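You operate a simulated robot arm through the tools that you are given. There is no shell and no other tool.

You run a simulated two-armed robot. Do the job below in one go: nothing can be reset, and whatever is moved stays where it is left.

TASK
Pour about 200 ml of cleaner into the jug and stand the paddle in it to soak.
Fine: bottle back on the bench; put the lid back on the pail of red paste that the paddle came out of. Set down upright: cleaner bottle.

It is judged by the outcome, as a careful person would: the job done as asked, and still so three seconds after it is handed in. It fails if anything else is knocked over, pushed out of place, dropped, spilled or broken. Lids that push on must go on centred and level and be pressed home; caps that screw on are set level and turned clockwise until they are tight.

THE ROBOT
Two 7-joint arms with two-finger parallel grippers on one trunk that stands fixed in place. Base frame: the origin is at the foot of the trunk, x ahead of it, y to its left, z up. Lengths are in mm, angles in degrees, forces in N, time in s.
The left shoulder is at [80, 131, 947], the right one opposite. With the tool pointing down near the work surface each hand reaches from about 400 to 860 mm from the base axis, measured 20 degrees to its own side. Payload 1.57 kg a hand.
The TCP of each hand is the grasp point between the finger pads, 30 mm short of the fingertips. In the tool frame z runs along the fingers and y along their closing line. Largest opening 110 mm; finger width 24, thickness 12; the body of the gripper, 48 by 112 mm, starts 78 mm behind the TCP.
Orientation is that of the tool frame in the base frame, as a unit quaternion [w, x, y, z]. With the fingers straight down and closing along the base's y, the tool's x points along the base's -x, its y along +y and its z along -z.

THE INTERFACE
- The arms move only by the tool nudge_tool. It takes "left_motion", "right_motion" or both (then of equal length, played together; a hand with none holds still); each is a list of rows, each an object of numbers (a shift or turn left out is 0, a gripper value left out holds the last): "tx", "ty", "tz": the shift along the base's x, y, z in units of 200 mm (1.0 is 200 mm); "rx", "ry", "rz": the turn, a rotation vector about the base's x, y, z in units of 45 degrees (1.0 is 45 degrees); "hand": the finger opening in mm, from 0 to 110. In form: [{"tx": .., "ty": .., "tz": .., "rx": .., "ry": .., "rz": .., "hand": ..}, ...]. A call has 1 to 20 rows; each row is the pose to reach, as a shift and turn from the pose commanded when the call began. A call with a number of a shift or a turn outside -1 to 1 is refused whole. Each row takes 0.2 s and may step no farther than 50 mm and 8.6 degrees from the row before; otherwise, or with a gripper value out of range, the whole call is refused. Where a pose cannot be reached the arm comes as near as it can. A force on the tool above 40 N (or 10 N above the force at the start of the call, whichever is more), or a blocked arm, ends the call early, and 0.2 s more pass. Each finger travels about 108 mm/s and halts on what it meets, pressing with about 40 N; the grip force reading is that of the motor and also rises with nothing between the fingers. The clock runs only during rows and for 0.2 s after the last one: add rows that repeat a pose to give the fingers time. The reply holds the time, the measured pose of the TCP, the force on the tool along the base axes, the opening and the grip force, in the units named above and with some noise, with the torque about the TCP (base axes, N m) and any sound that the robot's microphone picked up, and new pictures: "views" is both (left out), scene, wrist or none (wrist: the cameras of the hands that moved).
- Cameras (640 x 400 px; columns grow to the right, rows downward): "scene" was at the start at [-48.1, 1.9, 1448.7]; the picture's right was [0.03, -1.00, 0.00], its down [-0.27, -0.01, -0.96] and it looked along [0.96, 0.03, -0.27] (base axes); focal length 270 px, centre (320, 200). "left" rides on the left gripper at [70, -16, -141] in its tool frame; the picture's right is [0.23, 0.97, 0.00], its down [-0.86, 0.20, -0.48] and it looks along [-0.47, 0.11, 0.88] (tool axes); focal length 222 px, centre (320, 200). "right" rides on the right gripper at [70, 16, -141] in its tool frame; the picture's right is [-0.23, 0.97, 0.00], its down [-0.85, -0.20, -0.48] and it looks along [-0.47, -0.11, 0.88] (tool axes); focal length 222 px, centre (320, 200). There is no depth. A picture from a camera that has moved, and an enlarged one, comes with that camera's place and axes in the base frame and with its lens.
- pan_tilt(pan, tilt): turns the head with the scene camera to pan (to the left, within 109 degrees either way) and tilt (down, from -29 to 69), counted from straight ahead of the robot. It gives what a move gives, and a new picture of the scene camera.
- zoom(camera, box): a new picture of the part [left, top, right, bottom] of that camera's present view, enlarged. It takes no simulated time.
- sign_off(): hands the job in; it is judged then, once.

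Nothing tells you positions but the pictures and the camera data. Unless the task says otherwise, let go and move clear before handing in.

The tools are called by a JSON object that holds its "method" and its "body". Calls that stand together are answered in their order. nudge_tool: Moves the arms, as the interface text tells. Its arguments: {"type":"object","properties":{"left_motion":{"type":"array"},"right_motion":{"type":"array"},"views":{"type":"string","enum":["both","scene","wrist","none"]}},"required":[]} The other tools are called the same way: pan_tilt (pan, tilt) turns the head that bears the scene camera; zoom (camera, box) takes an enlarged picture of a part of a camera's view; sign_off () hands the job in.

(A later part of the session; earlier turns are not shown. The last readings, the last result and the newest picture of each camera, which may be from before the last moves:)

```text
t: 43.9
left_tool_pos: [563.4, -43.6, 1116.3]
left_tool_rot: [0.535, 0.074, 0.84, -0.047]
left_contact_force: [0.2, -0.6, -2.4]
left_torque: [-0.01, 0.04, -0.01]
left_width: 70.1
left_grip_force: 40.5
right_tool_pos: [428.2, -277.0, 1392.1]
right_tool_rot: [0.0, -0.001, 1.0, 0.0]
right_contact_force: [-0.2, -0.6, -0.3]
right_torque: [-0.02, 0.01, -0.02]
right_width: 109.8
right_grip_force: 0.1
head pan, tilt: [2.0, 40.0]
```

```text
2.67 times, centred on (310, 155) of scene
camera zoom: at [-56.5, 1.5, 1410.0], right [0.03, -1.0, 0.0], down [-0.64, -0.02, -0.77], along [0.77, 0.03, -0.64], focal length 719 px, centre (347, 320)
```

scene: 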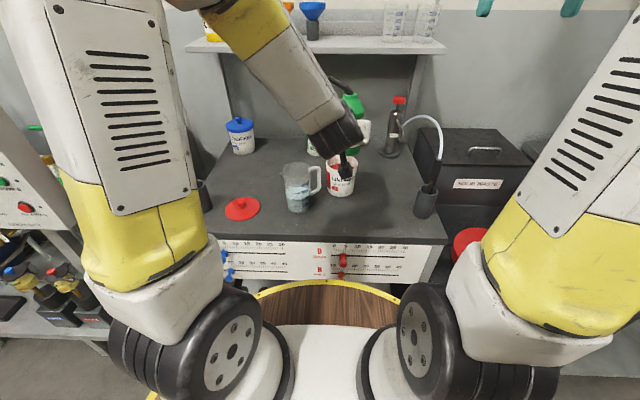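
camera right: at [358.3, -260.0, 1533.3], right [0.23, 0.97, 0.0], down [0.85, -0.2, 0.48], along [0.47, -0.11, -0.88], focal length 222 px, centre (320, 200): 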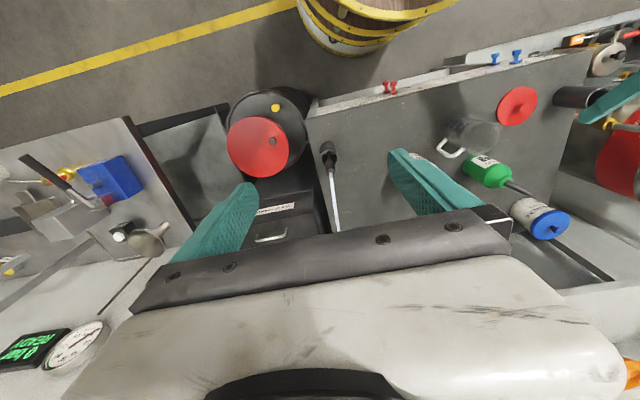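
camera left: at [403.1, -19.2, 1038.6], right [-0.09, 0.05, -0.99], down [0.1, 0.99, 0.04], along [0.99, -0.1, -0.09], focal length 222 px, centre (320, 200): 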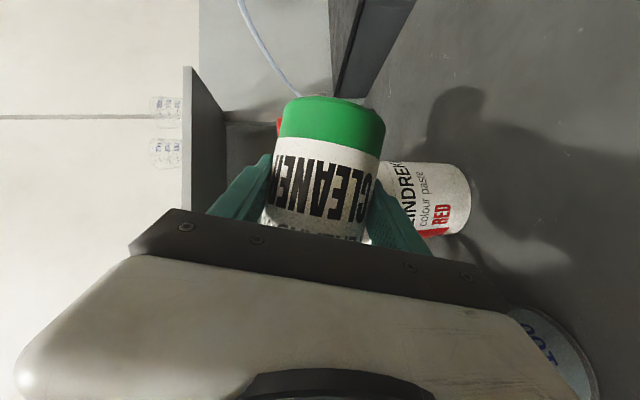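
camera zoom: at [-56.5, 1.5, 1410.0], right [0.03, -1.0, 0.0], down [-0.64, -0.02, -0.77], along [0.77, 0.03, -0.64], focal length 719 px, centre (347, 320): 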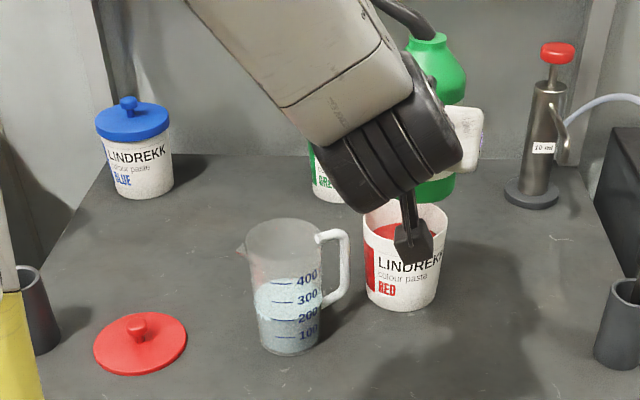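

Upright again, nothing spilled on the bench. Carrying the bottle back over to its original spot.

{"method": "nudge_tool", "body": {"left_motion": [{"tx": 0.076, "ty": 0.111, "rz": -0.079}, {"tx": 0.151, "ty": 0.222, "rz": -0.158}, {"tx": 0.227, "ty": 0.333, "rz": -0.237}, {"tx": 0.302, "ty": 0.444, "rz": -0.316}, {"tx": 0.378, "ty": 0.556, "rz": -0.395}, {"tx": 0.453, "ty": 0.667, "rz": -0.474}, {"tx": 0.529, "ty": 0.778, "rz": -0.553}, {"tx": 0.604, "ty": 0.889, "rz": -0.632}, {"tx": 0.68, "ty": 1.0, "rz": -0.711}, {"tx": 0.68, "ty": 1.0, "rz": -0.711}, {"tx": 0.68, "ty": 1.0, "rz": -0.711}], "views": "none"}}

{"method": "nudge_tool", "body": {"left_motion": [{"tz": 0.0}, {"tz": 0.0}], "views": "both"}}

```text
t: 46.3
left_tool_pos: [700.4, 154.7, 1114.4]
left_tool_rot: [0.501, 0.302, 0.788, -0.192]
left_contact_force: [0.5, 0.2, -2.7]
left_torque: [0.03, -0.02, -0.01]
left_width: 70.2
left_grip_force: 40.1
right_tool_pos: [427.2, -276.3, 1392.3]
right_tool_rot: [0.0, 0.0, 1.0, 0.0]
right_contact_force: [-0.5, -0.1, 0.8]
right_torque: [0.04, 0.01, 0.02]
right_width: 110.0
right_grip_force: 0.1
head pan, tilt: [2.0, 40.0]
```

```text
t: 46.9
left_tool_pos: [700.0, 155.8, 1114.4]
left_tool_rot: [0.502, 0.302, 0.787, -0.193]
left_contact_force: [-0.2, 1.1, -2.7]
left_torque: [0.01, -0.01, -0.01]
left_width: 70.1
left_grip_force: 39.9
right_tool_pos: [426.5, -276.5, 1392.0]
right_tool_rot: [0.0, 0.0, 1.0, 0.0]
right_contact_force: [-0.3, 0.4, 0.1]
right_torque: [-0.01, -0.03, 0.01]
right_width: 110.2
right_grip_force: 0.0
head pan, tilt: [2.0, 40.0]
camera left: at [572.2, 249.7, 1110.2], right [0.58, 0.79, -0.21], down [0.08, 0.2, 0.98], along [0.81, -0.58, 0.05], focal length 222 px, centre (320, 200)
```

scene: 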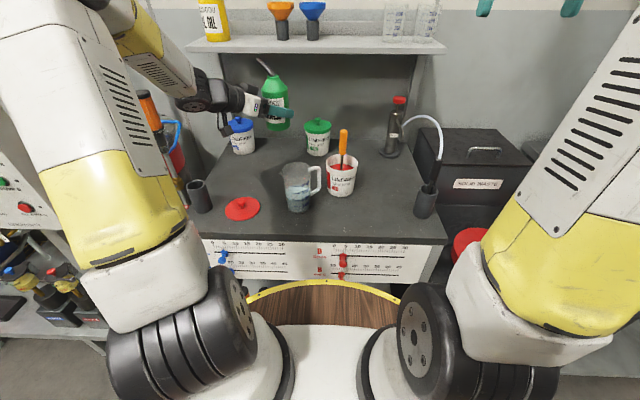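
left: 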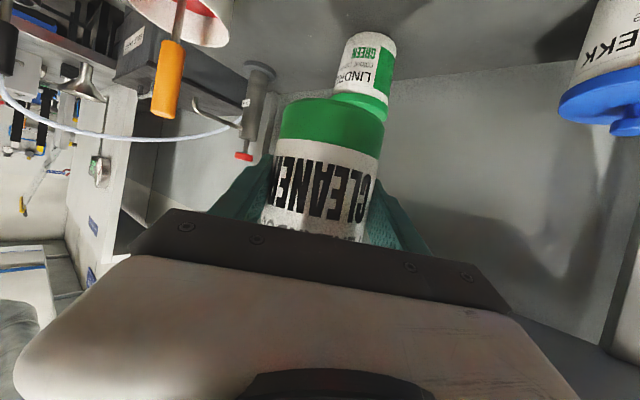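

Over the original spot. Descending, then a slow last few millimetres while watching the force.

{"method": "nudge_tool", "body": {"left_motion": [{"ty": 0.025, "tz": -0.1}, {"ty": 0.025, "tz": -0.3}, {"ty": 0.025, "tz": -0.5}, {"ty": 0.025, "tz": -0.68}, {"ty": 0.025, "tz": -0.82}, {"ty": 0.025, "tz": -0.91}, {"ty": 0.025, "tz": -0.96}, {"ty": 0.025, "tz": -0.98}, {"ty": 0.025, "tz": -0.98}], "views": "both"}}

{"method": "nudge_tool", "body": {"left_motion": [{"tz": -0.005}, {"tz": -0.01}, {"tz": -0.014}, {"tz": -0.014}], "views": "none"}}

```text
t: 48.9
left_tool_pos: [701.1, 161.2, 918.8]
left_tool_rot: [0.502, 0.302, 0.788, -0.192]
left_contact_force: [0.4, 0.1, -2.4]
left_torque: [0.0, 0.03, -0.01]
left_width: 70.1
left_grip_force: 39.9
right_tool_pos: [426.1, -277.3, 1392.8]
right_tool_rot: [0.001, 0.0, 1.0, 0.0]
right_contact_force: [-0.8, 0.2, 0.1]
right_torque: [-0.01, -0.01, 0.03]
right_width: 109.7
right_grip_force: 0.0
head pan, tilt: [2.0, 40.0]
camera left: at [572.7, 254.7, 915.4], right [0.58, 0.79, -0.21], down [0.08, 0.2, 0.98], along [0.81, -0.58, 0.05], focal length 222 px, centre (320, 200)
```

scene: 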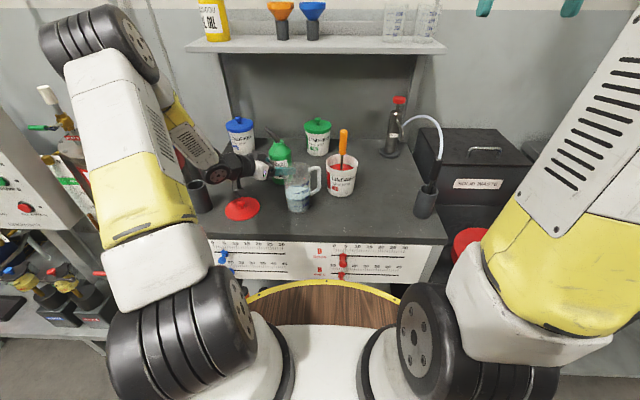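
left: 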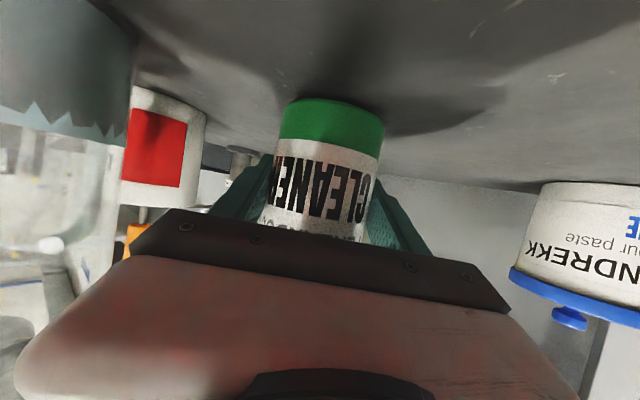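

```text
t: 49.9
left_tool_pos: [700.9, 161.4, 916.9]
left_tool_rot: [0.502, 0.302, 0.787, -0.193]
left_contact_force: [0.1, 0.0, -2.7]
left_torque: [-0.02, 0.03, 0.01]
left_width: 70.0
left_grip_force: 40.1
right_tool_pos: [427.5, -276.2, 1392.9]
right_tool_rot: [0.0, 0.0, 1.0, 0.0]
right_contact_force: [-1.0, 0.1, 0.6]
right_torque: [0.0, -0.04, -0.03]
right_width: 110.0
right_grip_force: 0.0
head pan, tilt: [2.0, 40.0]
```

Not touching yet (still ~-2.6 N). Continuing in ~1 mm steps.

{"method": "nudge_tool", "body": {"left_motion": [{"tz": -0.003}, {"tz": -0.006}, {"tz": -0.006}], "views": "none"}}

{"method": "nudge_tool", "body": {"left_motion": [{"tz": -0.003}, {"tz": -0.005}, {"tz": -0.005}], "views": "none"}}

```text
t: 50.7
left_tool_pos: [701.4, 159.7, 916.6]
left_tool_rot: [0.502, 0.303, 0.787, -0.193]
left_contact_force: [0.2, 0.5, -2.4]
left_torque: [0.0, 0.02, 0.0]
left_width: 70.0
left_grip_force: 39.9
right_tool_pos: [426.4, -277.3, 1391.9]
right_tool_rot: [0.0, 0.0, 1.0, 0.0]
right_contact_force: [0.0, -0.4, 0.7]
right_torque: [0.0, -0.01, -0.01]
right_width: 110.2
right_grip_force: 0.1
head pan, tilt: [2.0, 40.0]
```

```text
t: 51.5
left_tool_pos: [701.3, 161.3, 914.7]
left_tool_rot: [0.502, 0.302, 0.788, -0.192]
left_contact_force: [-0.1, -0.3, -1.9]
left_torque: [0.0, 0.02, 0.03]
left_width: 69.8
left_grip_force: 39.5
right_tool_pos: [426.6, -276.1, 1393.2]
right_tool_rot: [0.0, 0.001, 1.0, 0.0]
right_contact_force: [0.2, -0.5, -0.1]
right_torque: [0.0, 0.01, 0.0]
right_width: 110.2
right_grip_force: 0.0
head pan, tilt: [2.0, 40.0]
```

{"method": "nudge_tool", "body": {"left_motion": [{"tz": -0.003}, {"tz": -0.005}, {"tz": -0.005}], "views": "none"}}

{"method": "nudge_tool", "body": {"left_motion": [{"tz": 0.0}, {"tz": 0.0}], "views": "wrist"}}

```text
t: 52.3
left_tool_pos: [700.6, 160.8, 913.6]
left_tool_rot: [0.502, 0.302, 0.787, -0.192]
left_contact_force: [1.1, -0.2, 0.7]
left_torque: [0.07, 0.01, -0.03]
left_width: 70.0
left_grip_force: 39.9
right_tool_pos: [427.6, -275.5, 1393.6]
right_tool_rot: [0.0, 0.0, 1.0, 0.0]
right_contact_force: [0.1, 0.0, -0.4]
right_torque: [0.04, 0.02, 0.04]
right_width: 109.8
right_grip_force: 0.1
head pan, tilt: [2.0, 40.0]
```

```text
t: 52.9
left_tool_pos: [700.6, 161.0, 913.6]
left_tool_rot: [0.502, 0.302, 0.787, -0.193]
left_contact_force: [0.9, -0.6, 2.6]
left_torque: [0.13, 0.09, -0.07]
left_width: 70.1
left_grip_force: 39.9
right_tool_pos: [426.0, -276.5, 1393.6]
right_tool_rot: [0.0, 0.0, 1.0, 0.0]
right_contact_force: [-0.2, 0.3, -0.1]
right_torque: [-0.01, 0.0, -0.01]
right_width: 109.9
right_grip_force: 0.1
head pan, tilt: [2.0, 40.0]
camera left: at [572.5, 255.3, 909.5], right [0.58, 0.79, -0.21], down [0.08, 0.2, 0.98], along [0.81, -0.58, 0.05], focal length 222 px, centre (320, 200)
```

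left: 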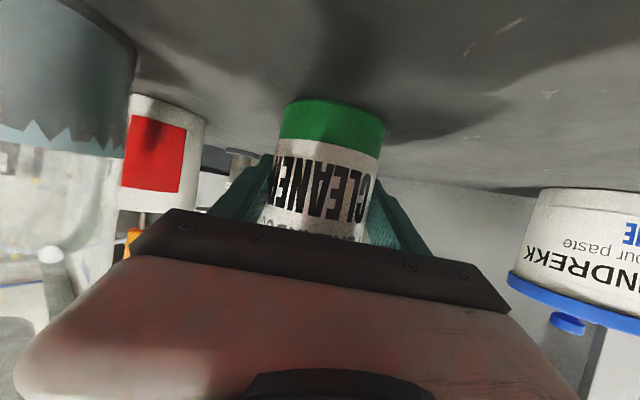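

The bottle is resting on the bench. Releasing it and backing straight out along the tool axis.

{"method": "nudge_tool", "body": {"left_motion": [{"hand": 78}, {"hand": 90}, {"hand": 108}, {"hand": 110}, {"hand": 110}], "views": "wrist"}}

{"method": "nudge_tool", "body": {"left_motion": [{"tx": -0.0673, "ty": 0.0606, "tz": 0.0423}, {"tx": -0.1347, "ty": 0.1213, "tz": 0.0845}, {"tx": -0.202, "ty": 0.182, "tz": 0.127}, {"tx": -0.27, "ty": 0.243, "tz": 0.169}, {"tx": -0.337, "ty": 0.303, "tz": 0.211}, {"tx": -0.404, "ty": 0.364, "tz": 0.254}, {"tx": -0.47, "ty": 0.425, "tz": 0.4}, {"tx": -0.5, "ty": 0.45, "tz": 0.6}, {"tx": -0.5, "ty": 0.45, "tz": 0.8}, {"tx": -0.5, "ty": 0.45, "tz": 0.95}, {"tx": -0.5, "ty": 0.45, "tz": 0.95}], "views": "both"}}

{"method": "zoom", "body": {"camera": "scene", "box": [200, 100, 380, 230]}}

```text
t: 54.1
left_tool_pos: [701.3, 162.3, 912.7]
left_tool_rot: [0.502, 0.302, 0.787, -0.192]
left_contact_force: [-0.5, -0.6, 0.6]
left_torque: [0.0, 0.02, 0.0]
left_width: 109.9
left_grip_force: 0.1
right_tool_pos: [427.3, -276.7, 1391.7]
right_tool_rot: [-0.001, 0.0, 1.0, 0.001]
right_contact_force: [-0.9, -0.1, 0.2]
right_torque: [0.03, 0.02, -0.01]
right_width: 110.0
right_grip_force: 0.1
head pan, tilt: [2.0, 40.0]
camera left: at [572.3, 255.3, 909.3], right [0.58, 0.79, -0.21], down [0.08, 0.2, 0.98], along [0.81, -0.58, 0.05], focal length 222 px, centre (320, 200)
```

left: 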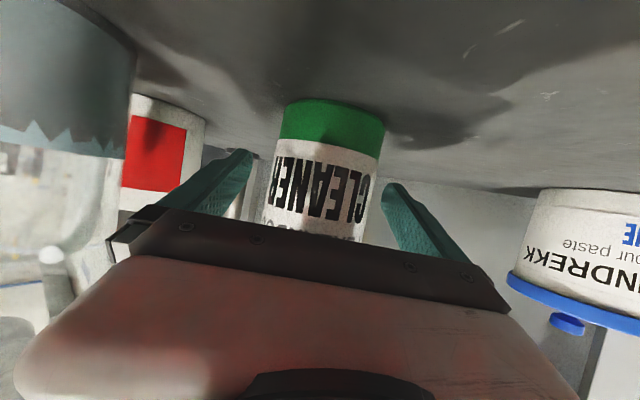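

```text
t: 56.5
left_tool_pos: [601.2, 250.8, 1105.6]
left_tool_rot: [0.502, 0.303, 0.787, -0.193]
left_contact_force: [0.1, 0.2, 0.0]
left_torque: [0.0, -0.02, -0.02]
left_width: 110.0
left_grip_force: 0.0
right_tool_pos: [427.2, -277.4, 1392.5]
right_tool_rot: [0.001, 0.0, 1.0, 0.001]
right_contact_force: [-0.2, 0.1, 0.5]
right_torque: [0.01, 0.0, -0.04]
right_width: 110.2
right_grip_force: 0.1
head pan, tilt: [2.0, 40.0]
camera left: at [473.0, 344.5, 1100.8], right [0.58, 0.79, -0.21], down [0.08, 0.2, 0.98], along [0.81, -0.58, 0.05], focal length 222 px, centre (320, 200)
```

scene: 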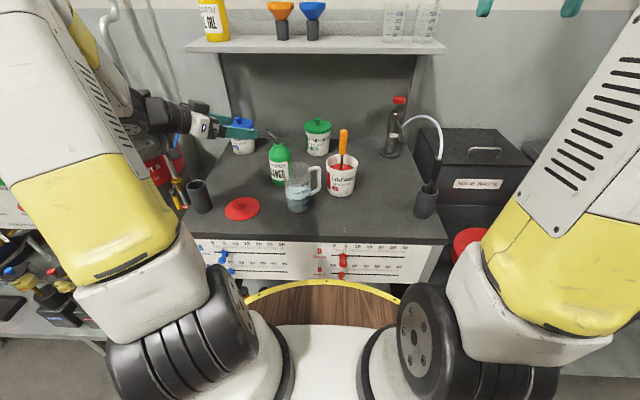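
left: 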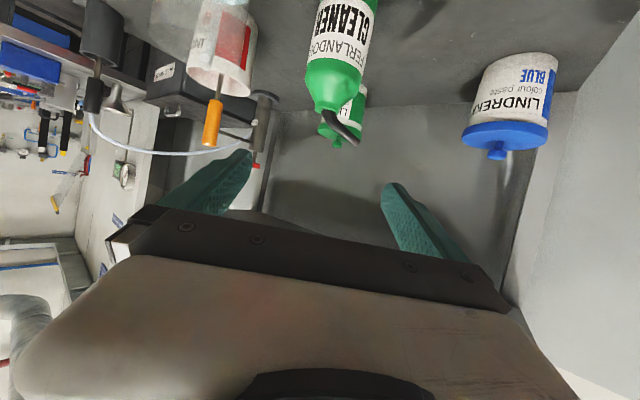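

```text
3.08 times, centred on (290, 165) of scene
camera zoom: at [-56.5, 1.6, 1410.0], right [0.03, -1.0, 0.0], down [-0.64, -0.02, -0.77], along [0.77, 0.03, -0.64], focal length 829 px, centre (412, 308)
```

zoom: 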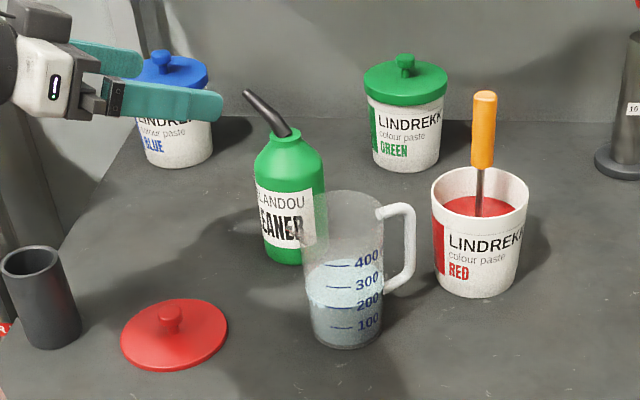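

The bottle stands upright with nothing disturbed. Next is the paddle: I'll triangulate the orange handle from the left and scene cameras.

{"method": "zoom", "body": {"camera": "left", "box": [160, 20, 280, 180]}}

{"method": "zoom", "body": {"camera": "scene", "box": [315, 120, 370, 205]}}

{"method": "zoom", "body": {"camera": "right", "box": [340, 80, 500, 260]}}

```text
2.50 times, centred on (220, 100) of left
camera zoom: at [473.0, 344.5, 1100.8], right [0.58, 0.79, -0.21], down [0.08, 0.2, 0.98], along [0.81, -0.58, 0.05], focal length 555 px, centre (570, 450)
```

zoom: 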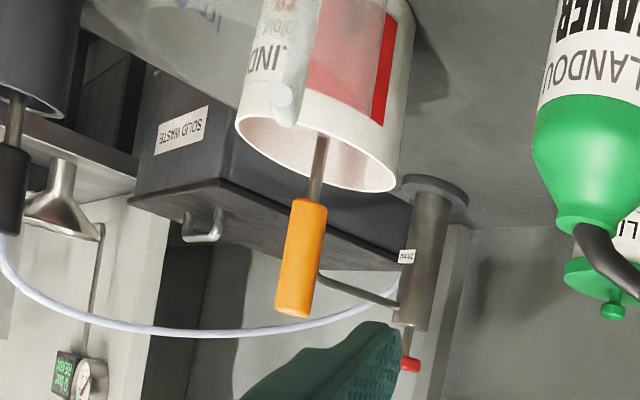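

```text
4.71 times, centred on (342, 162) of scene
camera zoom: at [-56.5, 1.6, 1410.0], right [0.03, -1.0, 0.0], down [-0.64, -0.02, -0.77], along [0.77, 0.03, -0.64], focal length 1268 px, centre (214, 376)
```

zoom: 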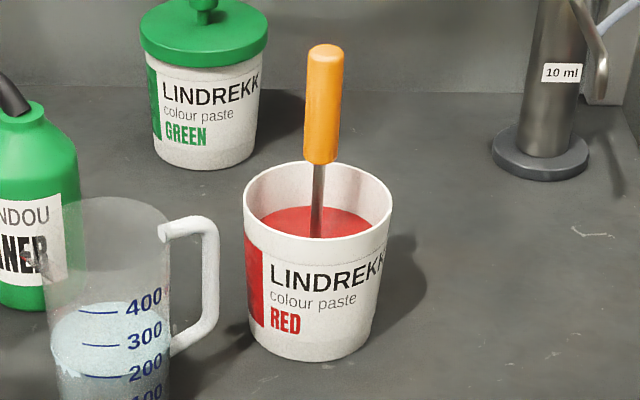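

```text
2.22 times, centred on (420, 170) of right
camera zoom: at [358.4, -259.7, 1533.3], right [0.23, 0.97, 0.0], down [0.85, -0.2, 0.48], along [0.47, -0.11, -0.88], focal length 494 px, centre (98, 267)
```

zoom: 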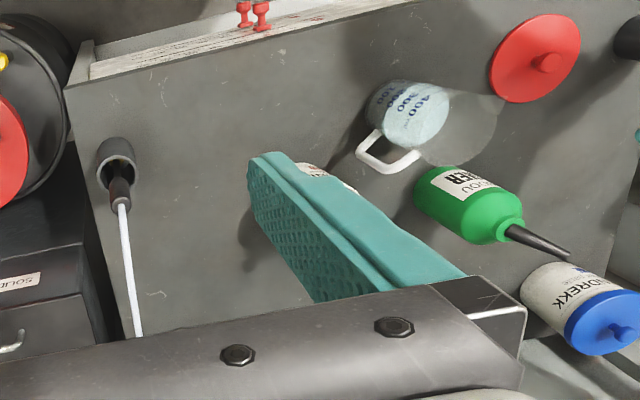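

Handle top ≈ (662, -40, 1067), handle spans z≈994–1067, essentially vertical. I'll bring the right hand over towards the paddle, while the left hand retracts and starts turning back to point down.

{"method": "nudge_tool", "body": {"left_motion": [{"tx": -0.05, "ty": 0.031, "tz": 0.028, "rz": 0.117}, {"tx": -0.1, "ty": 0.062, "tz": 0.056, "rz": 0.233}, {"tx": -0.15, "ty": 0.094, "tz": 0.084, "rz": 0.35}, {"tx": -0.2, "ty": 0.125, "tz": 0.112, "rz": 0.467}, {"tx": -0.25, "ty": 0.156, "tz": 0.14, "rz": 0.583}, {"tx": -0.3, "ty": 0.187, "tz": 0.169, "rz": 0.7}, {"tx": -0.35, "ty": 0.219, "tz": 0.197, "rz": 0.817}, {"tx": -0.4, "ty": 0.25, "tz": 0.225, "rz": 0.933}], "right_motion": [{"tx": 0.125, "ty": 0.125, "tz": -0.0625}, {"tx": 0.25, "ty": 0.25, "tz": -0.125}, {"tx": 0.375, "ty": 0.375, "tz": -0.1875}, {"tx": 0.5, "ty": 0.5, "tz": -0.25}, {"tx": 0.625, "ty": 0.625, "tz": -0.3125}, {"tx": 0.75, "ty": 0.75, "tz": -0.375}, {"tx": 0.875, "ty": 0.875, "tz": -0.4375}, {"tx": 1.0, "ty": 1.0, "tz": -0.5}], "views": "none"}}

{"method": "nudge_tool", "body": {"left_motion": [{"ry": 0.167}, {"ry": 0.333}, {"ry": 0.5}, {"ry": 0.667}, {"ry": 0.833}, {"ry": 1.0}], "right_motion": [{"tx": 0.035, "ty": 0.037, "tz": -0.05}, {"tx": 0.07, "ty": 0.074, "tz": -0.1}, {"tx": 0.105, "ty": 0.111, "tz": -0.15}, {"tx": 0.14, "ty": 0.148, "tz": -0.2}, {"tx": 0.175, "ty": 0.185, "tz": -0.21}, {"tx": 0.175, "ty": 0.185, "tz": -0.21}], "views": "none"}}

{"method": "nudge_tool", "body": {"left_motion": [{"ry": 0.148}, {"ry": 0.296}, {"ry": 0.444}, {"ry": 0.444}], "right_motion": [{"tx": 0.0}, {"tx": 0.0}, {"tx": 0.0}, {"tx": 0.0}], "views": "both"}}

```text
t: 58.3
left_tool_pos: [520.7, 300.1, 1149.6]
left_tool_rot: [0.537, -0.001, 0.844, 0.001]
left_contact_force: [-0.6, 0.1, -0.5]
left_torque: [0.01, 0.04, -0.01]
left_width: 110.3
left_grip_force: 0.0
right_tool_pos: [626.2, -77.0, 1292.2]
right_tool_rot: [0.001, 0.0, 1.0, 0.001]
right_contact_force: [0.1, -0.3, 0.8]
right_torque: [0.04, -0.01, 0.01]
right_width: 109.9
right_grip_force: 0.1
head pan, tilt: [2.0, 40.0]
```

```text
t: 59.9
left_tool_pos: [532.8, 258.0, 1156.3]
left_tool_rot: [0.18, 0.047, 0.982, -0.007]
left_contact_force: [0.2, -0.7, 0.7]
left_torque: [0.12, 0.04, 0.01]
left_width: 109.8
left_grip_force: 0.0
left hand out of reach, approached as far as the arm can: row 2
right_tool_pos: [662.3, -42.3, 1247.9]
right_tool_rot: [0.001, 0.002, 1.0, 0.002]
right_contact_force: [0.6, -1.9, 0.1]
right_torque: [0.17, 0.02, 0.0]
right_width: 110.0
right_grip_force: 0.1
head pan, tilt: [2.0, 40.0]
stopped in row 6 (left hand): the arm was blocked; the commanded pose is now the measured one
```

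```text
t: 60.9
left_tool_pos: [532.5, 262.5, 1156.0]
left_tool_rot: [0.008, 0.043, 0.999, -0.016]
left_contact_force: [-0.2, 0.8, -0.8]
left_torque: [-0.03, 0.0, 0.03]
left_width: 109.9
left_grip_force: 0.0
right_tool_pos: [662.5, -39.1, 1249.3]
right_tool_rot: [0.002, 0.0, 1.0, 0.001]
right_contact_force: [-0.6, 0.0, 0.3]
right_torque: [-0.03, -0.02, -0.01]
right_width: 109.9
right_grip_force: 0.0
head pan, tilt: [2.0, 40.0]
camera right: at [592.9, -22.0, 1389.7], right [0.23, 0.97, 0.0], down [0.85, -0.2, 0.48], along [0.47, -0.11, -0.88], focal length 222 px, centre (320, 200)
camera left: at [459.1, 255.5, 1295.3], right [-0.14, 0.99, -0.03], down [0.86, 0.14, 0.49], along [0.48, 0.04, -0.87], focal length 222 px, centre (320, 200)
```

scene: 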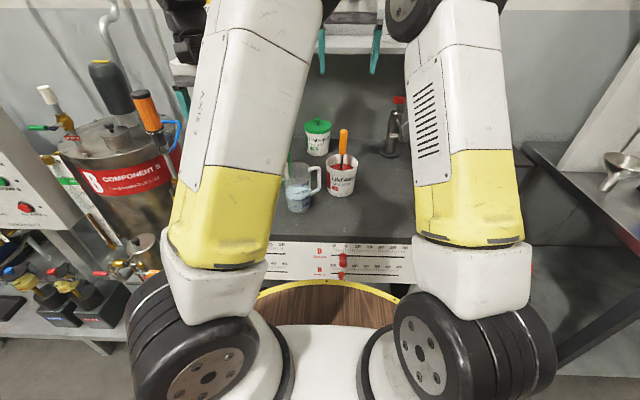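
right: 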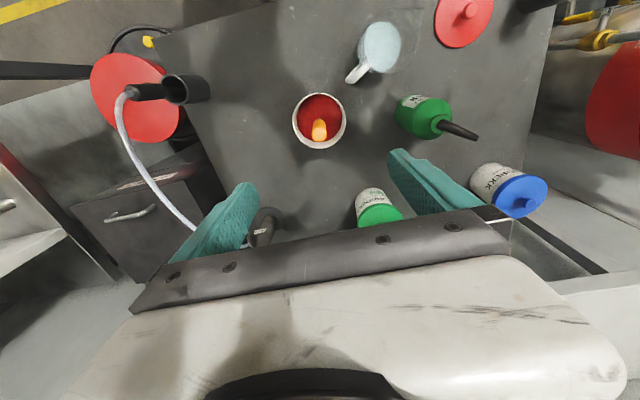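
left: 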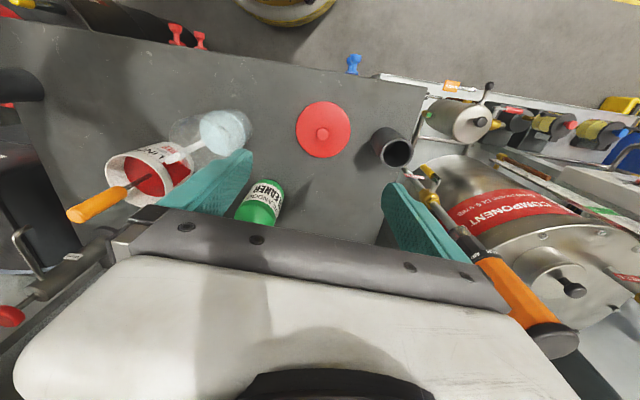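

The right hand is directly above the paddle. The left arm reported a block near the end of its turn, so I'll check surroundings and the paddle alignment before descending.

{"method": "zoom", "body": {"camera": "right", "box": [260, 70, 390, 180]}}

{"method": "zoom", "body": {"camera": "left", "box": [60, 80, 360, 240]}}

{"method": "zoom", "body": {"camera": "scene", "box": [150, 0, 450, 220]}}

```text
3.64 times, centred on (325, 125) of right
camera zoom: at [592.9, -22.0, 1389.7], right [0.23, 0.97, 0.0], down [0.85, -0.2, 0.48], along [0.47, -0.11, -0.88], focal length 808 px, centre (302, 473)
```

zoom: 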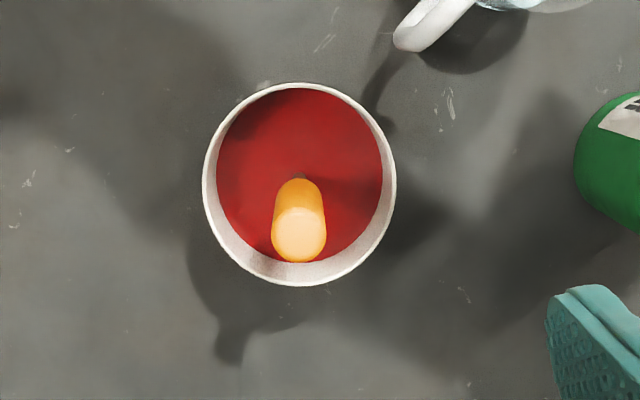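

```text
2.13 times, centred on (210, 160) of left
camera zoom: at [459.1, 255.5, 1295.3], right [-0.14, 0.99, -0.03], down [0.86, 0.14, 0.49], along [0.48, 0.04, -0.87], focal length 474 px, centre (555, 285)
```

zoom: 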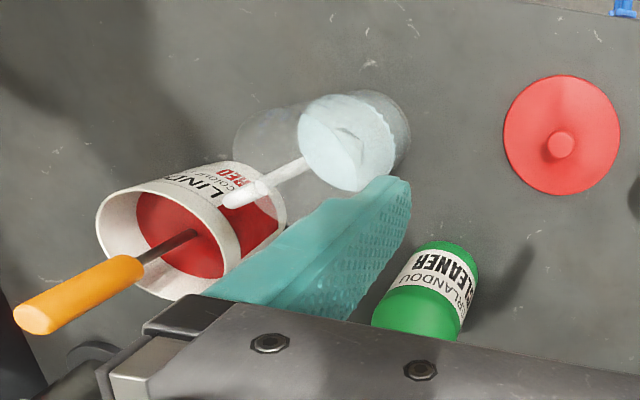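

```text
1.82 times, centred on (300, 110) of scene
camera zoom: at [-56.4, 1.6, 1410.0], right [0.03, -1.0, 0.0], down [-0.64, -0.02, -0.77], along [0.77, 0.03, -0.64], focal length 490 px, centre (356, 364)
```

zoom: 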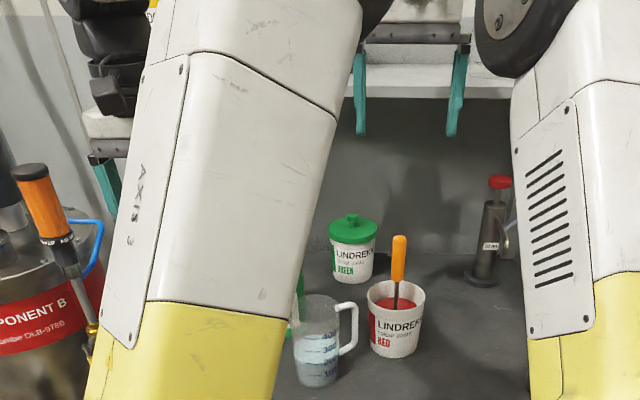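

The pail/paddle alignment under the right hand is good. The left arm's elbow has swung inward though; I'll move the left hand out to the left and up, straightening its small tilt, so the arms keep apart.

{"method": "nudge_tool", "body": {"left_motion": [{"tx": -0.04, "ty": 0.06, "tz": 0.08, "rx": 0.007, "ry": 0.003, "rz": 0.018}, {"tx": -0.08, "ty": 0.12, "tz": 0.16, "rx": 0.013, "ry": 0.007, "rz": 0.036}, {"tx": -0.12, "ty": 0.18, "tz": 0.24, "rx": 0.02, "ry": 0.01, "rz": 0.055}, {"tx": -0.16, "ty": 0.24, "tz": 0.32, "rx": 0.027, "ry": 0.013, "rz": 0.073}, {"tx": -0.2, "ty": 0.3, "tz": 0.4, "rx": 0.033, "ry": 0.017, "rz": 0.091}, {"tx": -0.25, "ty": 0.35, "tz": 0.47, "rx": 0.04, "ry": 0.02, "rz": 0.109}, {"tx": -0.25, "ty": 0.35, "tz": 0.47, "rx": 0.04, "ry": 0.02, "rz": 0.109}], "views": "both"}}

```text
t: 62.5
left_tool_pos: [481.3, 331.5, 1248.9]
left_tool_rot: [-0.001, 0.0, 1.0, 0.001]
left_contact_force: [-0.2, 0.0, 0.2]
left_torque: [-0.02, -0.01, -0.01]
left_width: 109.7
left_grip_force: 0.0
right_tool_pos: [661.2, -39.9, 1247.8]
right_tool_rot: [0.002, 0.0, 1.0, 0.0]
right_contact_force: [-0.4, -1.0, 0.4]
right_torque: [-0.01, 0.03, 0.01]
right_width: 109.9
right_grip_force: 0.0
head pan, tilt: [2.0, 40.0]
camera left: at [412.1, 314.9, 1390.4], right [-0.23, 0.97, 0.0], down [0.86, 0.2, 0.48], along [0.46, 0.11, -0.88], focal length 222 px, centre (320, 200)
```

scene: 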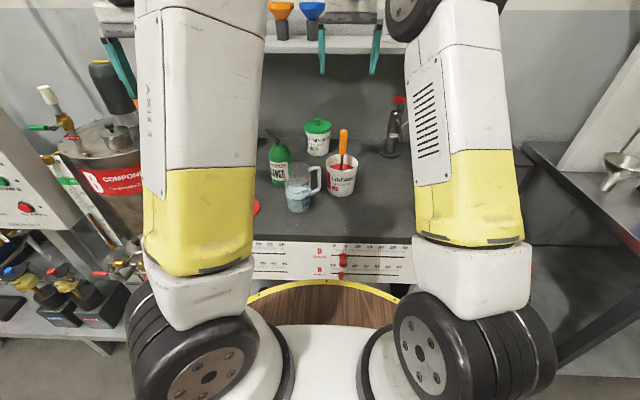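
left: 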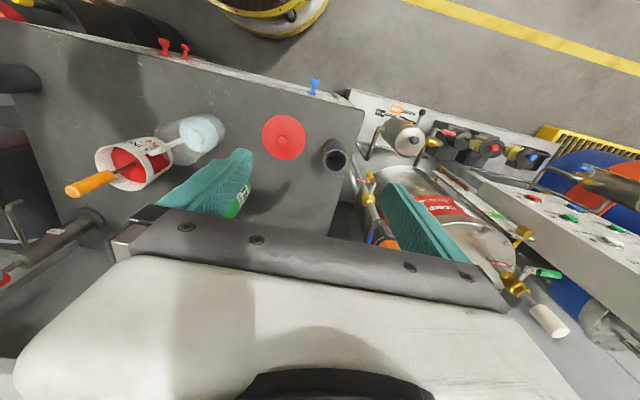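

Left hand is clear. Descending with the right hand, fingers open, straddling the paddle handle.

{"method": "nudge_tool", "body": {"right_motion": [{"tz": -0.2}, {"tz": -0.4}, {"tz": -0.6}, {"tz": -0.75}, {"tz": -0.87}, {"tz": -0.95}, {"tz": -1.0}, {"tz": -1.0}], "views": "both"}}

{"method": "zoom", "body": {"camera": "scene", "box": [280, 90, 410, 210]}}

{"method": "zoom", "body": {"camera": "right", "box": [200, 100, 440, 260]}}

```text
t: 64.3
left_tool_pos: [482.5, 330.6, 1248.2]
left_tool_rot: [-0.001, 0.0, 1.0, 0.001]
left_contact_force: [0.0, -0.1, 0.9]
left_torque: [0.0, 0.0, 0.02]
left_width: 110.1
left_grip_force: 0.0
right_tool_pos: [662.6, -37.9, 1049.1]
right_tool_rot: [0.0, 0.0, 1.0, 0.0]
right_contact_force: [0.2, 0.4, -0.2]
right_torque: [0.02, 0.03, 0.0]
right_width: 110.2
right_grip_force: 0.0
head pan, tilt: [2.0, 40.0]
camera right: at [593.1, -20.9, 1189.9], right [0.23, 0.97, 0.0], down [0.85, -0.2, 0.48], along [0.47, -0.11, -0.88], focal length 222 px, centre (320, 200)
```

scene: 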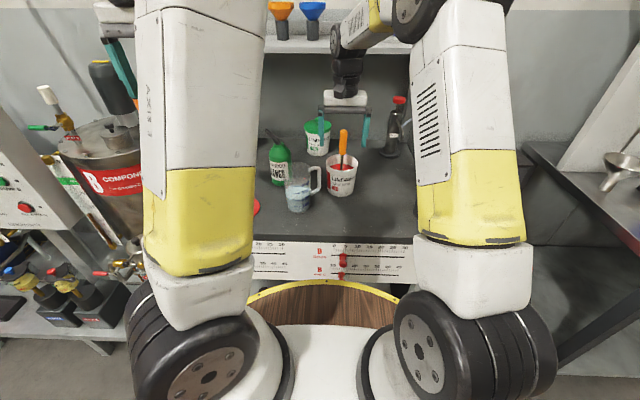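
right: 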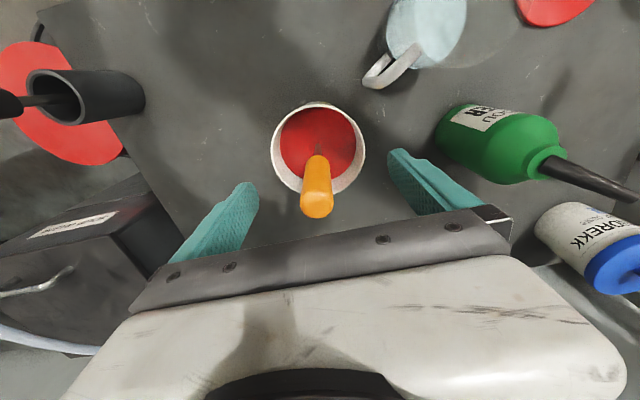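

```text
3.33 times, centred on (345, 150) of scene
camera zoom: at [-56.4, 1.6, 1410.0], right [0.03, -1.0, 0.0], down [-0.64, -0.02, -0.77], along [0.77, 0.03, -0.64], focal length 898 px, centre (237, 367)
```

zoom: 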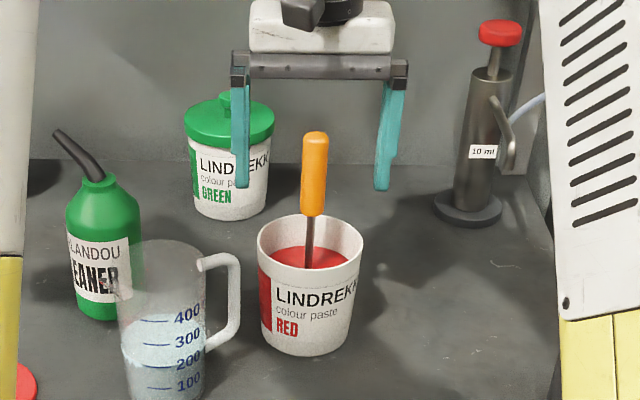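

```text
2.50 times, centred on (320, 180) of right
camera zoom: at [593.1, -20.9, 1189.9], right [0.23, 0.97, 0.0], down [0.85, -0.2, 0.48], along [0.47, -0.11, -0.88], focal length 555 px, centre (320, 250)
```

zoom: 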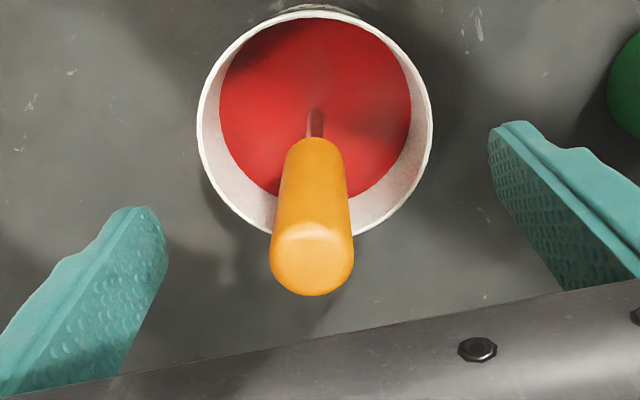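

Well aligned (about 2 mm off in y). Small correction, 7 mm lower, then close on the handle.

{"method": "nudge_tool", "body": {"right_motion": [{"ty": -0.011, "tz": -0.018}, {"ty": -0.011, "tz": -0.035}, {"ty": -0.011, "tz": -0.035, "hand": 70}, {"ty": -0.011, "tz": -0.035, "hand": 40}, {"ty": -0.011, "tz": -0.035, "hand": 10}, {"ty": -0.011, "tz": -0.035, "hand": 5}, {"ty": -0.011, "tz": -0.035, "hand": 5}], "views": "both"}}

{"method": "zoom", "body": {"camera": "scene", "box": [280, 90, 410, 210]}}

```text
t: 65.9
left_tool_pos: [480.7, 330.6, 1248.7]
left_tool_rot: [-0.001, 0.0, 1.0, 0.0]
left_contact_force: [0.1, -1.0, -0.1]
left_torque: [-0.05, 0.01, -0.01]
left_width: 109.9
left_grip_force: 0.1
right_tool_pos: [661.7, -40.5, 1042.5]
right_tool_rot: [0.001, 0.0, 1.0, 0.0]
right_contact_force: [-0.9, 0.4, 0.2]
right_torque: [-0.02, -0.04, -0.06]
right_width: 20.7
right_grip_force: 34.2
head pan, tilt: [2.0, 40.0]
camera right: at [592.9, -23.9, 1183.4], right [0.23, 0.97, 0.0], down [0.85, -0.2, 0.48], along [0.47, -0.11, -0.88], focal length 222 px, centre (320, 200)
```

scene: 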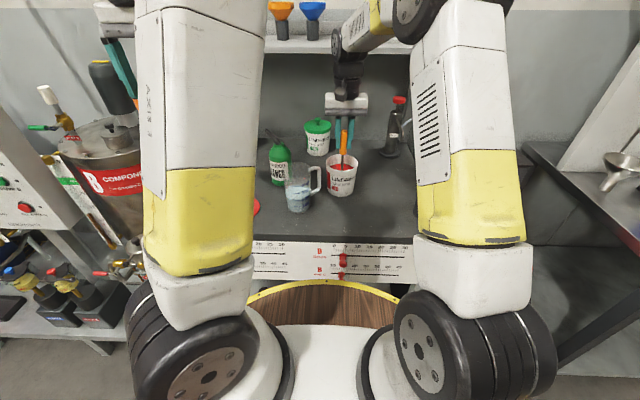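
right: 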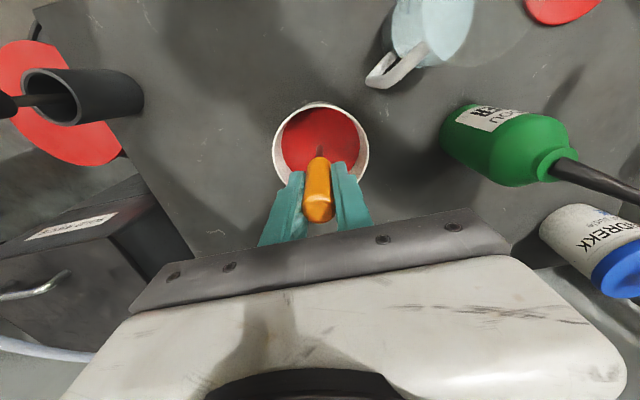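

```text
3.33 times, centred on (345, 150) of scene
camera zoom: at [-56.5, 1.6, 1410.0], right [0.03, -1.0, 0.0], down [-0.64, -0.02, -0.77], along [0.77, 0.03, -0.64], focal length 898 px, centre (237, 367)
```

zoom: 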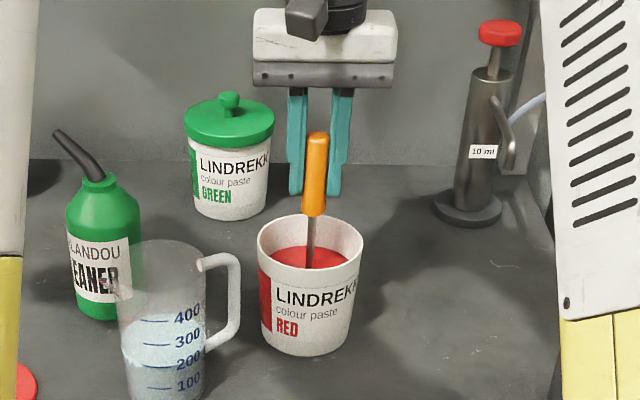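

The handle is gripped (20.7 mm). Lifting slowly straight up, watching that the pail stays put.

{"method": "nudge_tool", "body": {"right_motion": [{"tz": 0.03}, {"tz": 0.07}, {"tz": 0.12}, {"tz": 0.18}, {"tz": 0.24}, {"tz": 0.3}, {"tz": 0.36}, {"tz": 0.36}], "views": "both"}}

{"method": "zoom", "body": {"camera": "scene", "box": [280, 70, 410, 210]}}

```text
t: 67.7
left_tool_pos: [481.3, 329.8, 1248.2]
left_tool_rot: [-0.002, 0.0, 1.0, 0.0]
left_contact_force: [0.1, -0.4, -0.5]
left_torque: [0.01, -0.01, 0.02]
left_width: 110.1
left_grip_force: 0.1
right_tool_pos: [661.8, -42.1, 1115.1]
right_tool_rot: [0.0, 0.0, 1.0, 0.0]
right_contact_force: [-0.3, -0.4, -0.5]
right_torque: [0.05, 0.03, -0.01]
right_width: 20.4
right_grip_force: 34.3
head pan, tilt: [2.0, 40.0]
camera right: at [593.0, -24.0, 1255.8], right [0.23, 0.97, 0.0], down [0.85, -0.2, 0.48], along [0.47, -0.11, -0.88], focal length 222 px, centre (320, 200)
```

scene: 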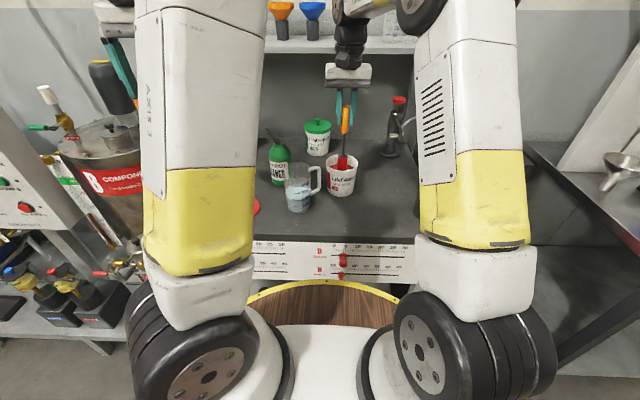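
right: 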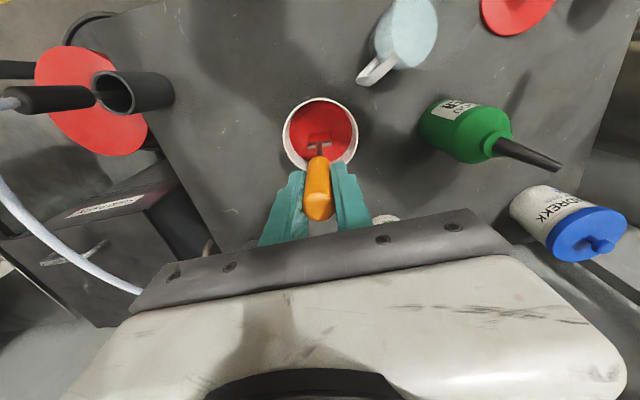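

```text
2.86 times, centred on (345, 140) of scene
camera zoom: at [-56.4, 1.6, 1410.0], right [0.03, -1.0, 0.0], down [-0.64, -0.02, -0.77], along [0.77, 0.03, -0.64], focal length 770 px, centre (249, 371)
```

zoom: 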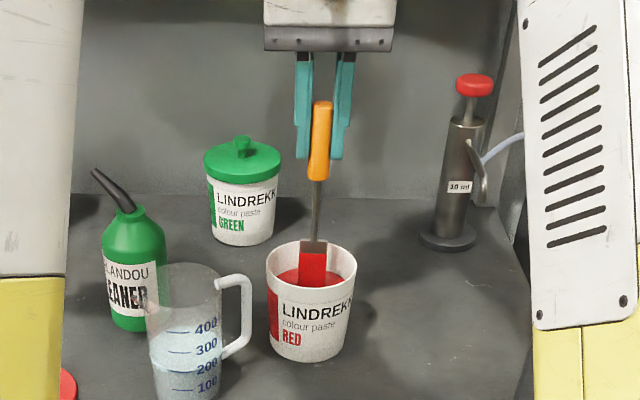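

The blade is a flat ~28 mm-wide plate coated in red paste; the pail hasn't moved. Continuing to lift out of the pail.

{"method": "nudge_tool", "body": {"right_motion": [{"tz": 0.06}, {"tz": 0.12}, {"tz": 0.18}, {"tz": 0.24}, {"tz": 0.3}, {"tz": 0.36}, {"tz": 0.4}, {"tz": 0.4}, {"tz": 0.4}], "views": "both"}}

{"method": "zoom", "body": {"camera": "scene", "box": [280, 60, 410, 210]}}

{"method": "zoom", "body": {"camera": "right", "box": [260, 60, 460, 240]}}

```text
t: 69.7
left_tool_pos: [481.8, 330.0, 1250.9]
left_tool_rot: [-0.001, 0.0, 1.0, 0.001]
left_contact_force: [0.7, -0.2, 0.7]
left_torque: [-0.02, 0.01, 0.0]
left_width: 109.8
left_grip_force: 0.0
right_tool_pos: [661.3, -42.0, 1194.0]
right_tool_rot: [0.001, 0.0, 1.0, 0.0]
right_contact_force: [-0.1, 0.0, -0.6]
right_torque: [0.0, -0.05, -0.03]
right_width: 20.9
right_grip_force: 33.9
head pan, tilt: [2.0, 40.0]
camera right: at [593.1, -24.9, 1334.8], right [0.23, 0.97, 0.0], down [0.85, -0.2, 0.48], along [0.47, -0.11, -0.88], focal length 222 px, centre (320, 200)
```

scene: 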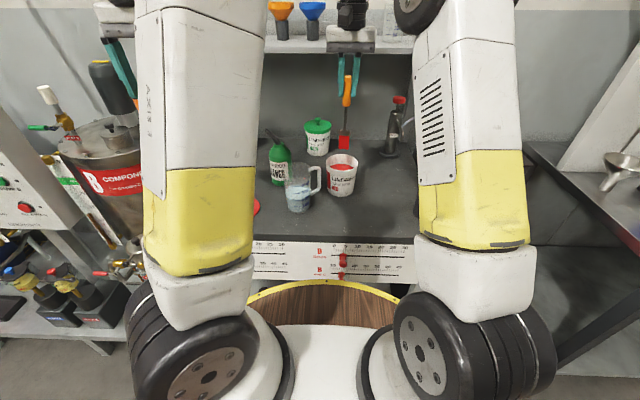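
right: 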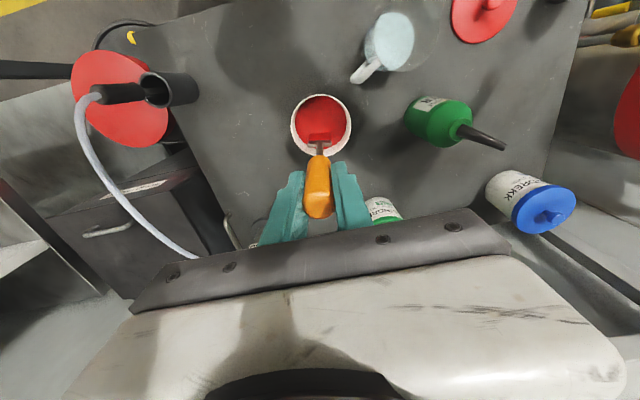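

```text
2.67 times, centred on (345, 135) of scene
camera zoom: at [-56.4, 1.6, 1410.0], right [0.03, -1.0, 0.0], down [-0.64, -0.02, -0.77], along [0.77, 0.03, -0.64], focal length 719 px, centre (253, 373)
```

zoom: 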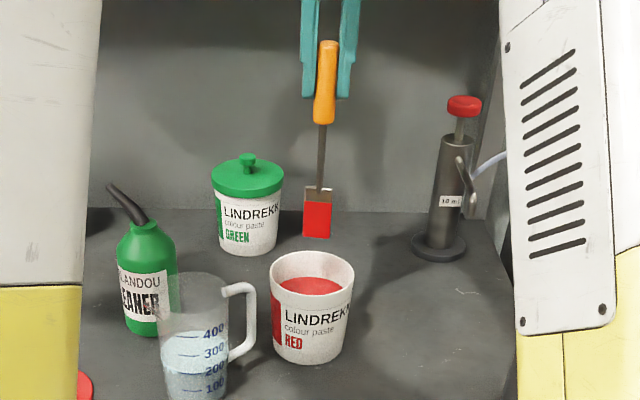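

```text
2.22 times, centred on (360, 150) of right
camera zoom: at [593.1, -24.9, 1334.8], right [0.23, 0.97, 0.0], down [0.85, -0.2, 0.48], along [0.47, -0.11, -0.88], focal length 494 px, centre (231, 311)
```

zoom: 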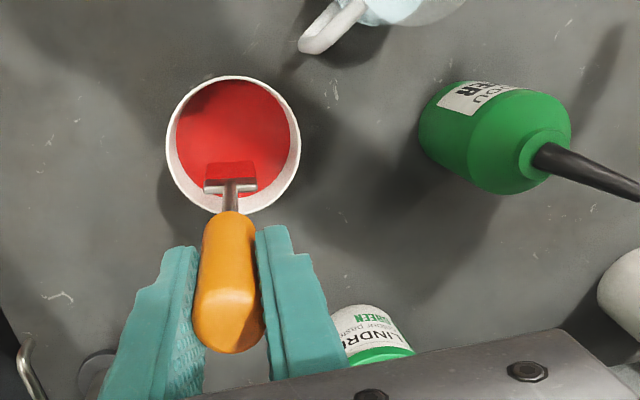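

The blade bottom is ≈185 mm below the TCP (z≈1009). I'll carry the paddle across to above the jug, leaning it ~10° so it will come to rest gently against the robot-side rim.

{"method": "nudge_tool", "body": {"right_motion": [{"tz": 0.04}, {"tz": 0.07}, {"tx": -0.05, "ty": 0.057, "tz": 0.07, "ry": -0.018}, {"tx": -0.1, "ty": 0.114, "tz": 0.07, "ry": -0.037}, {"tx": -0.15, "ty": 0.171, "tz": 0.07, "ry": -0.055}, {"tx": -0.2, "ty": 0.227, "tz": 0.07, "ry": -0.074}, {"tx": -0.25, "ty": 0.284, "tz": 0.07, "ry": -0.092}, {"tx": -0.3, "ty": 0.341, "tz": 0.07, "ry": -0.111}, {"tx": -0.35, "ty": 0.398, "tz": 0.07, "ry": -0.13}, {"tx": -0.4, "ty": 0.455, "tz": 0.07, "ry": -0.148}, {"tx": -0.45, "ty": 0.512, "tz": 0.07, "ry": -0.167}, {"tx": -0.5, "ty": 0.569, "tz": 0.07, "ry": -0.185}, {"tx": -0.55, "ty": 0.626, "tz": 0.07, "ry": -0.204}, {"tx": -0.595, "ty": 0.6825, "tz": 0.07, "ry": -0.222}, {"tx": -0.595, "ty": 0.6825, "tz": 0.07, "ry": -0.222}, {"tx": -0.595, "ty": 0.6825, "tz": 0.07, "ry": -0.222}], "views": "both"}}

{"method": "zoom", "body": {"camera": "scene", "box": [240, 80, 370, 220]}}

{"method": "zoom", "body": {"camera": "right", "box": [220, 60, 420, 240]}}

```text
t: 73.1
left_tool_pos: [480.7, 330.1, 1250.0]
left_tool_rot: [-0.001, 0.001, 1.0, 0.0]
left_contact_force: [0.0, 0.6, 0.3]
left_torque: [-0.05, 0.01, -0.03]
left_width: 109.9
left_grip_force: 0.0
right_tool_pos: [543.1, 95.1, 1208.6]
right_tool_rot: [0.089, -0.001, 0.996, 0.0]
right_contact_force: [0.2, -0.6, -0.2]
right_torque: [0.0, 0.01, -0.01]
right_width: 21.0
right_grip_force: 34.3
head pan, tilt: [2.0, 40.0]
camera right: at [450.5, 112.9, 1334.6], right [0.22, 0.97, 0.04], down [0.76, -0.2, 0.62], along [0.61, -0.11, -0.78], focal length 222 px, centre (320, 200)
```

scene: 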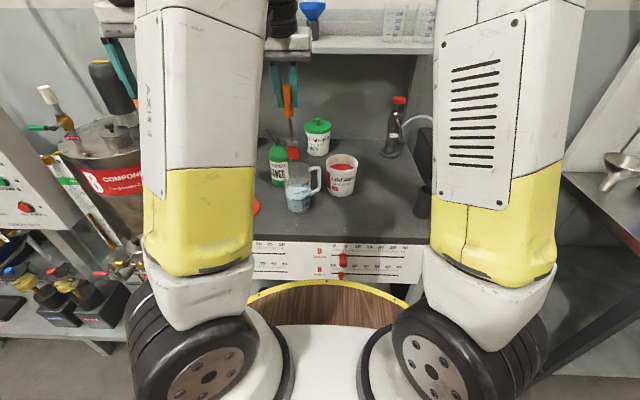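
right: 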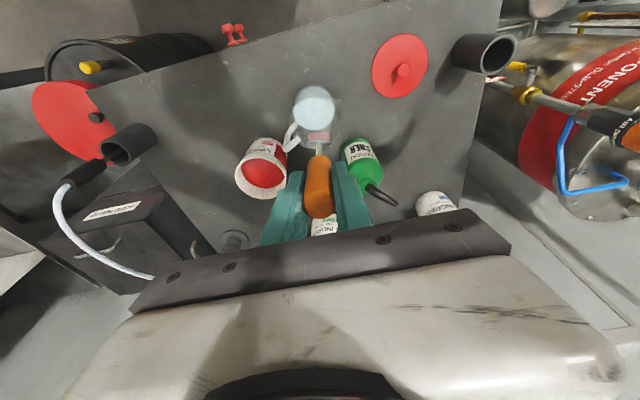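

```text
2.86 times, centred on (305, 150) of scene
camera zoom: at [-56.5, 1.6, 1410.0], right [0.03, -1.0, 0.0], down [-0.64, -0.02, -0.77], along [0.77, 0.03, -0.64], focal length 770 px, centre (363, 343)
```

zoom: 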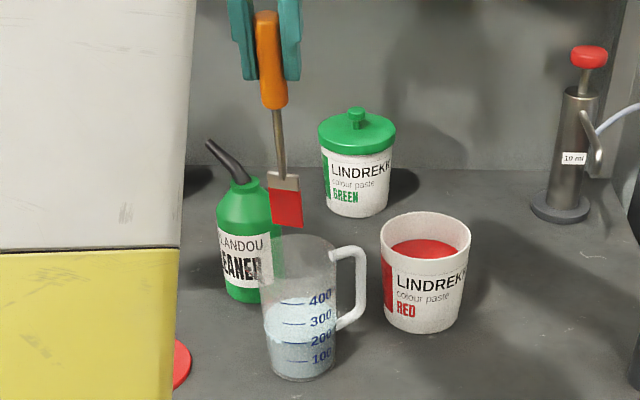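

```text
2.22 times, centred on (320, 150) of right
camera zoom: at [450.5, 112.9, 1334.6], right [0.22, 0.97, 0.04], down [0.76, -0.2, 0.62], along [0.61, -0.11, -0.78], focal length 494 px, centre (320, 311)
```

zoom: 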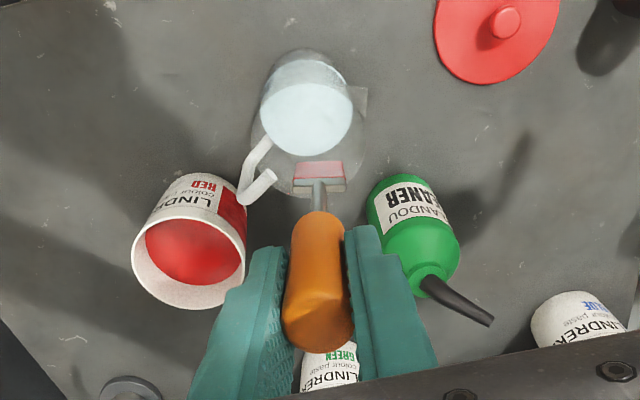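

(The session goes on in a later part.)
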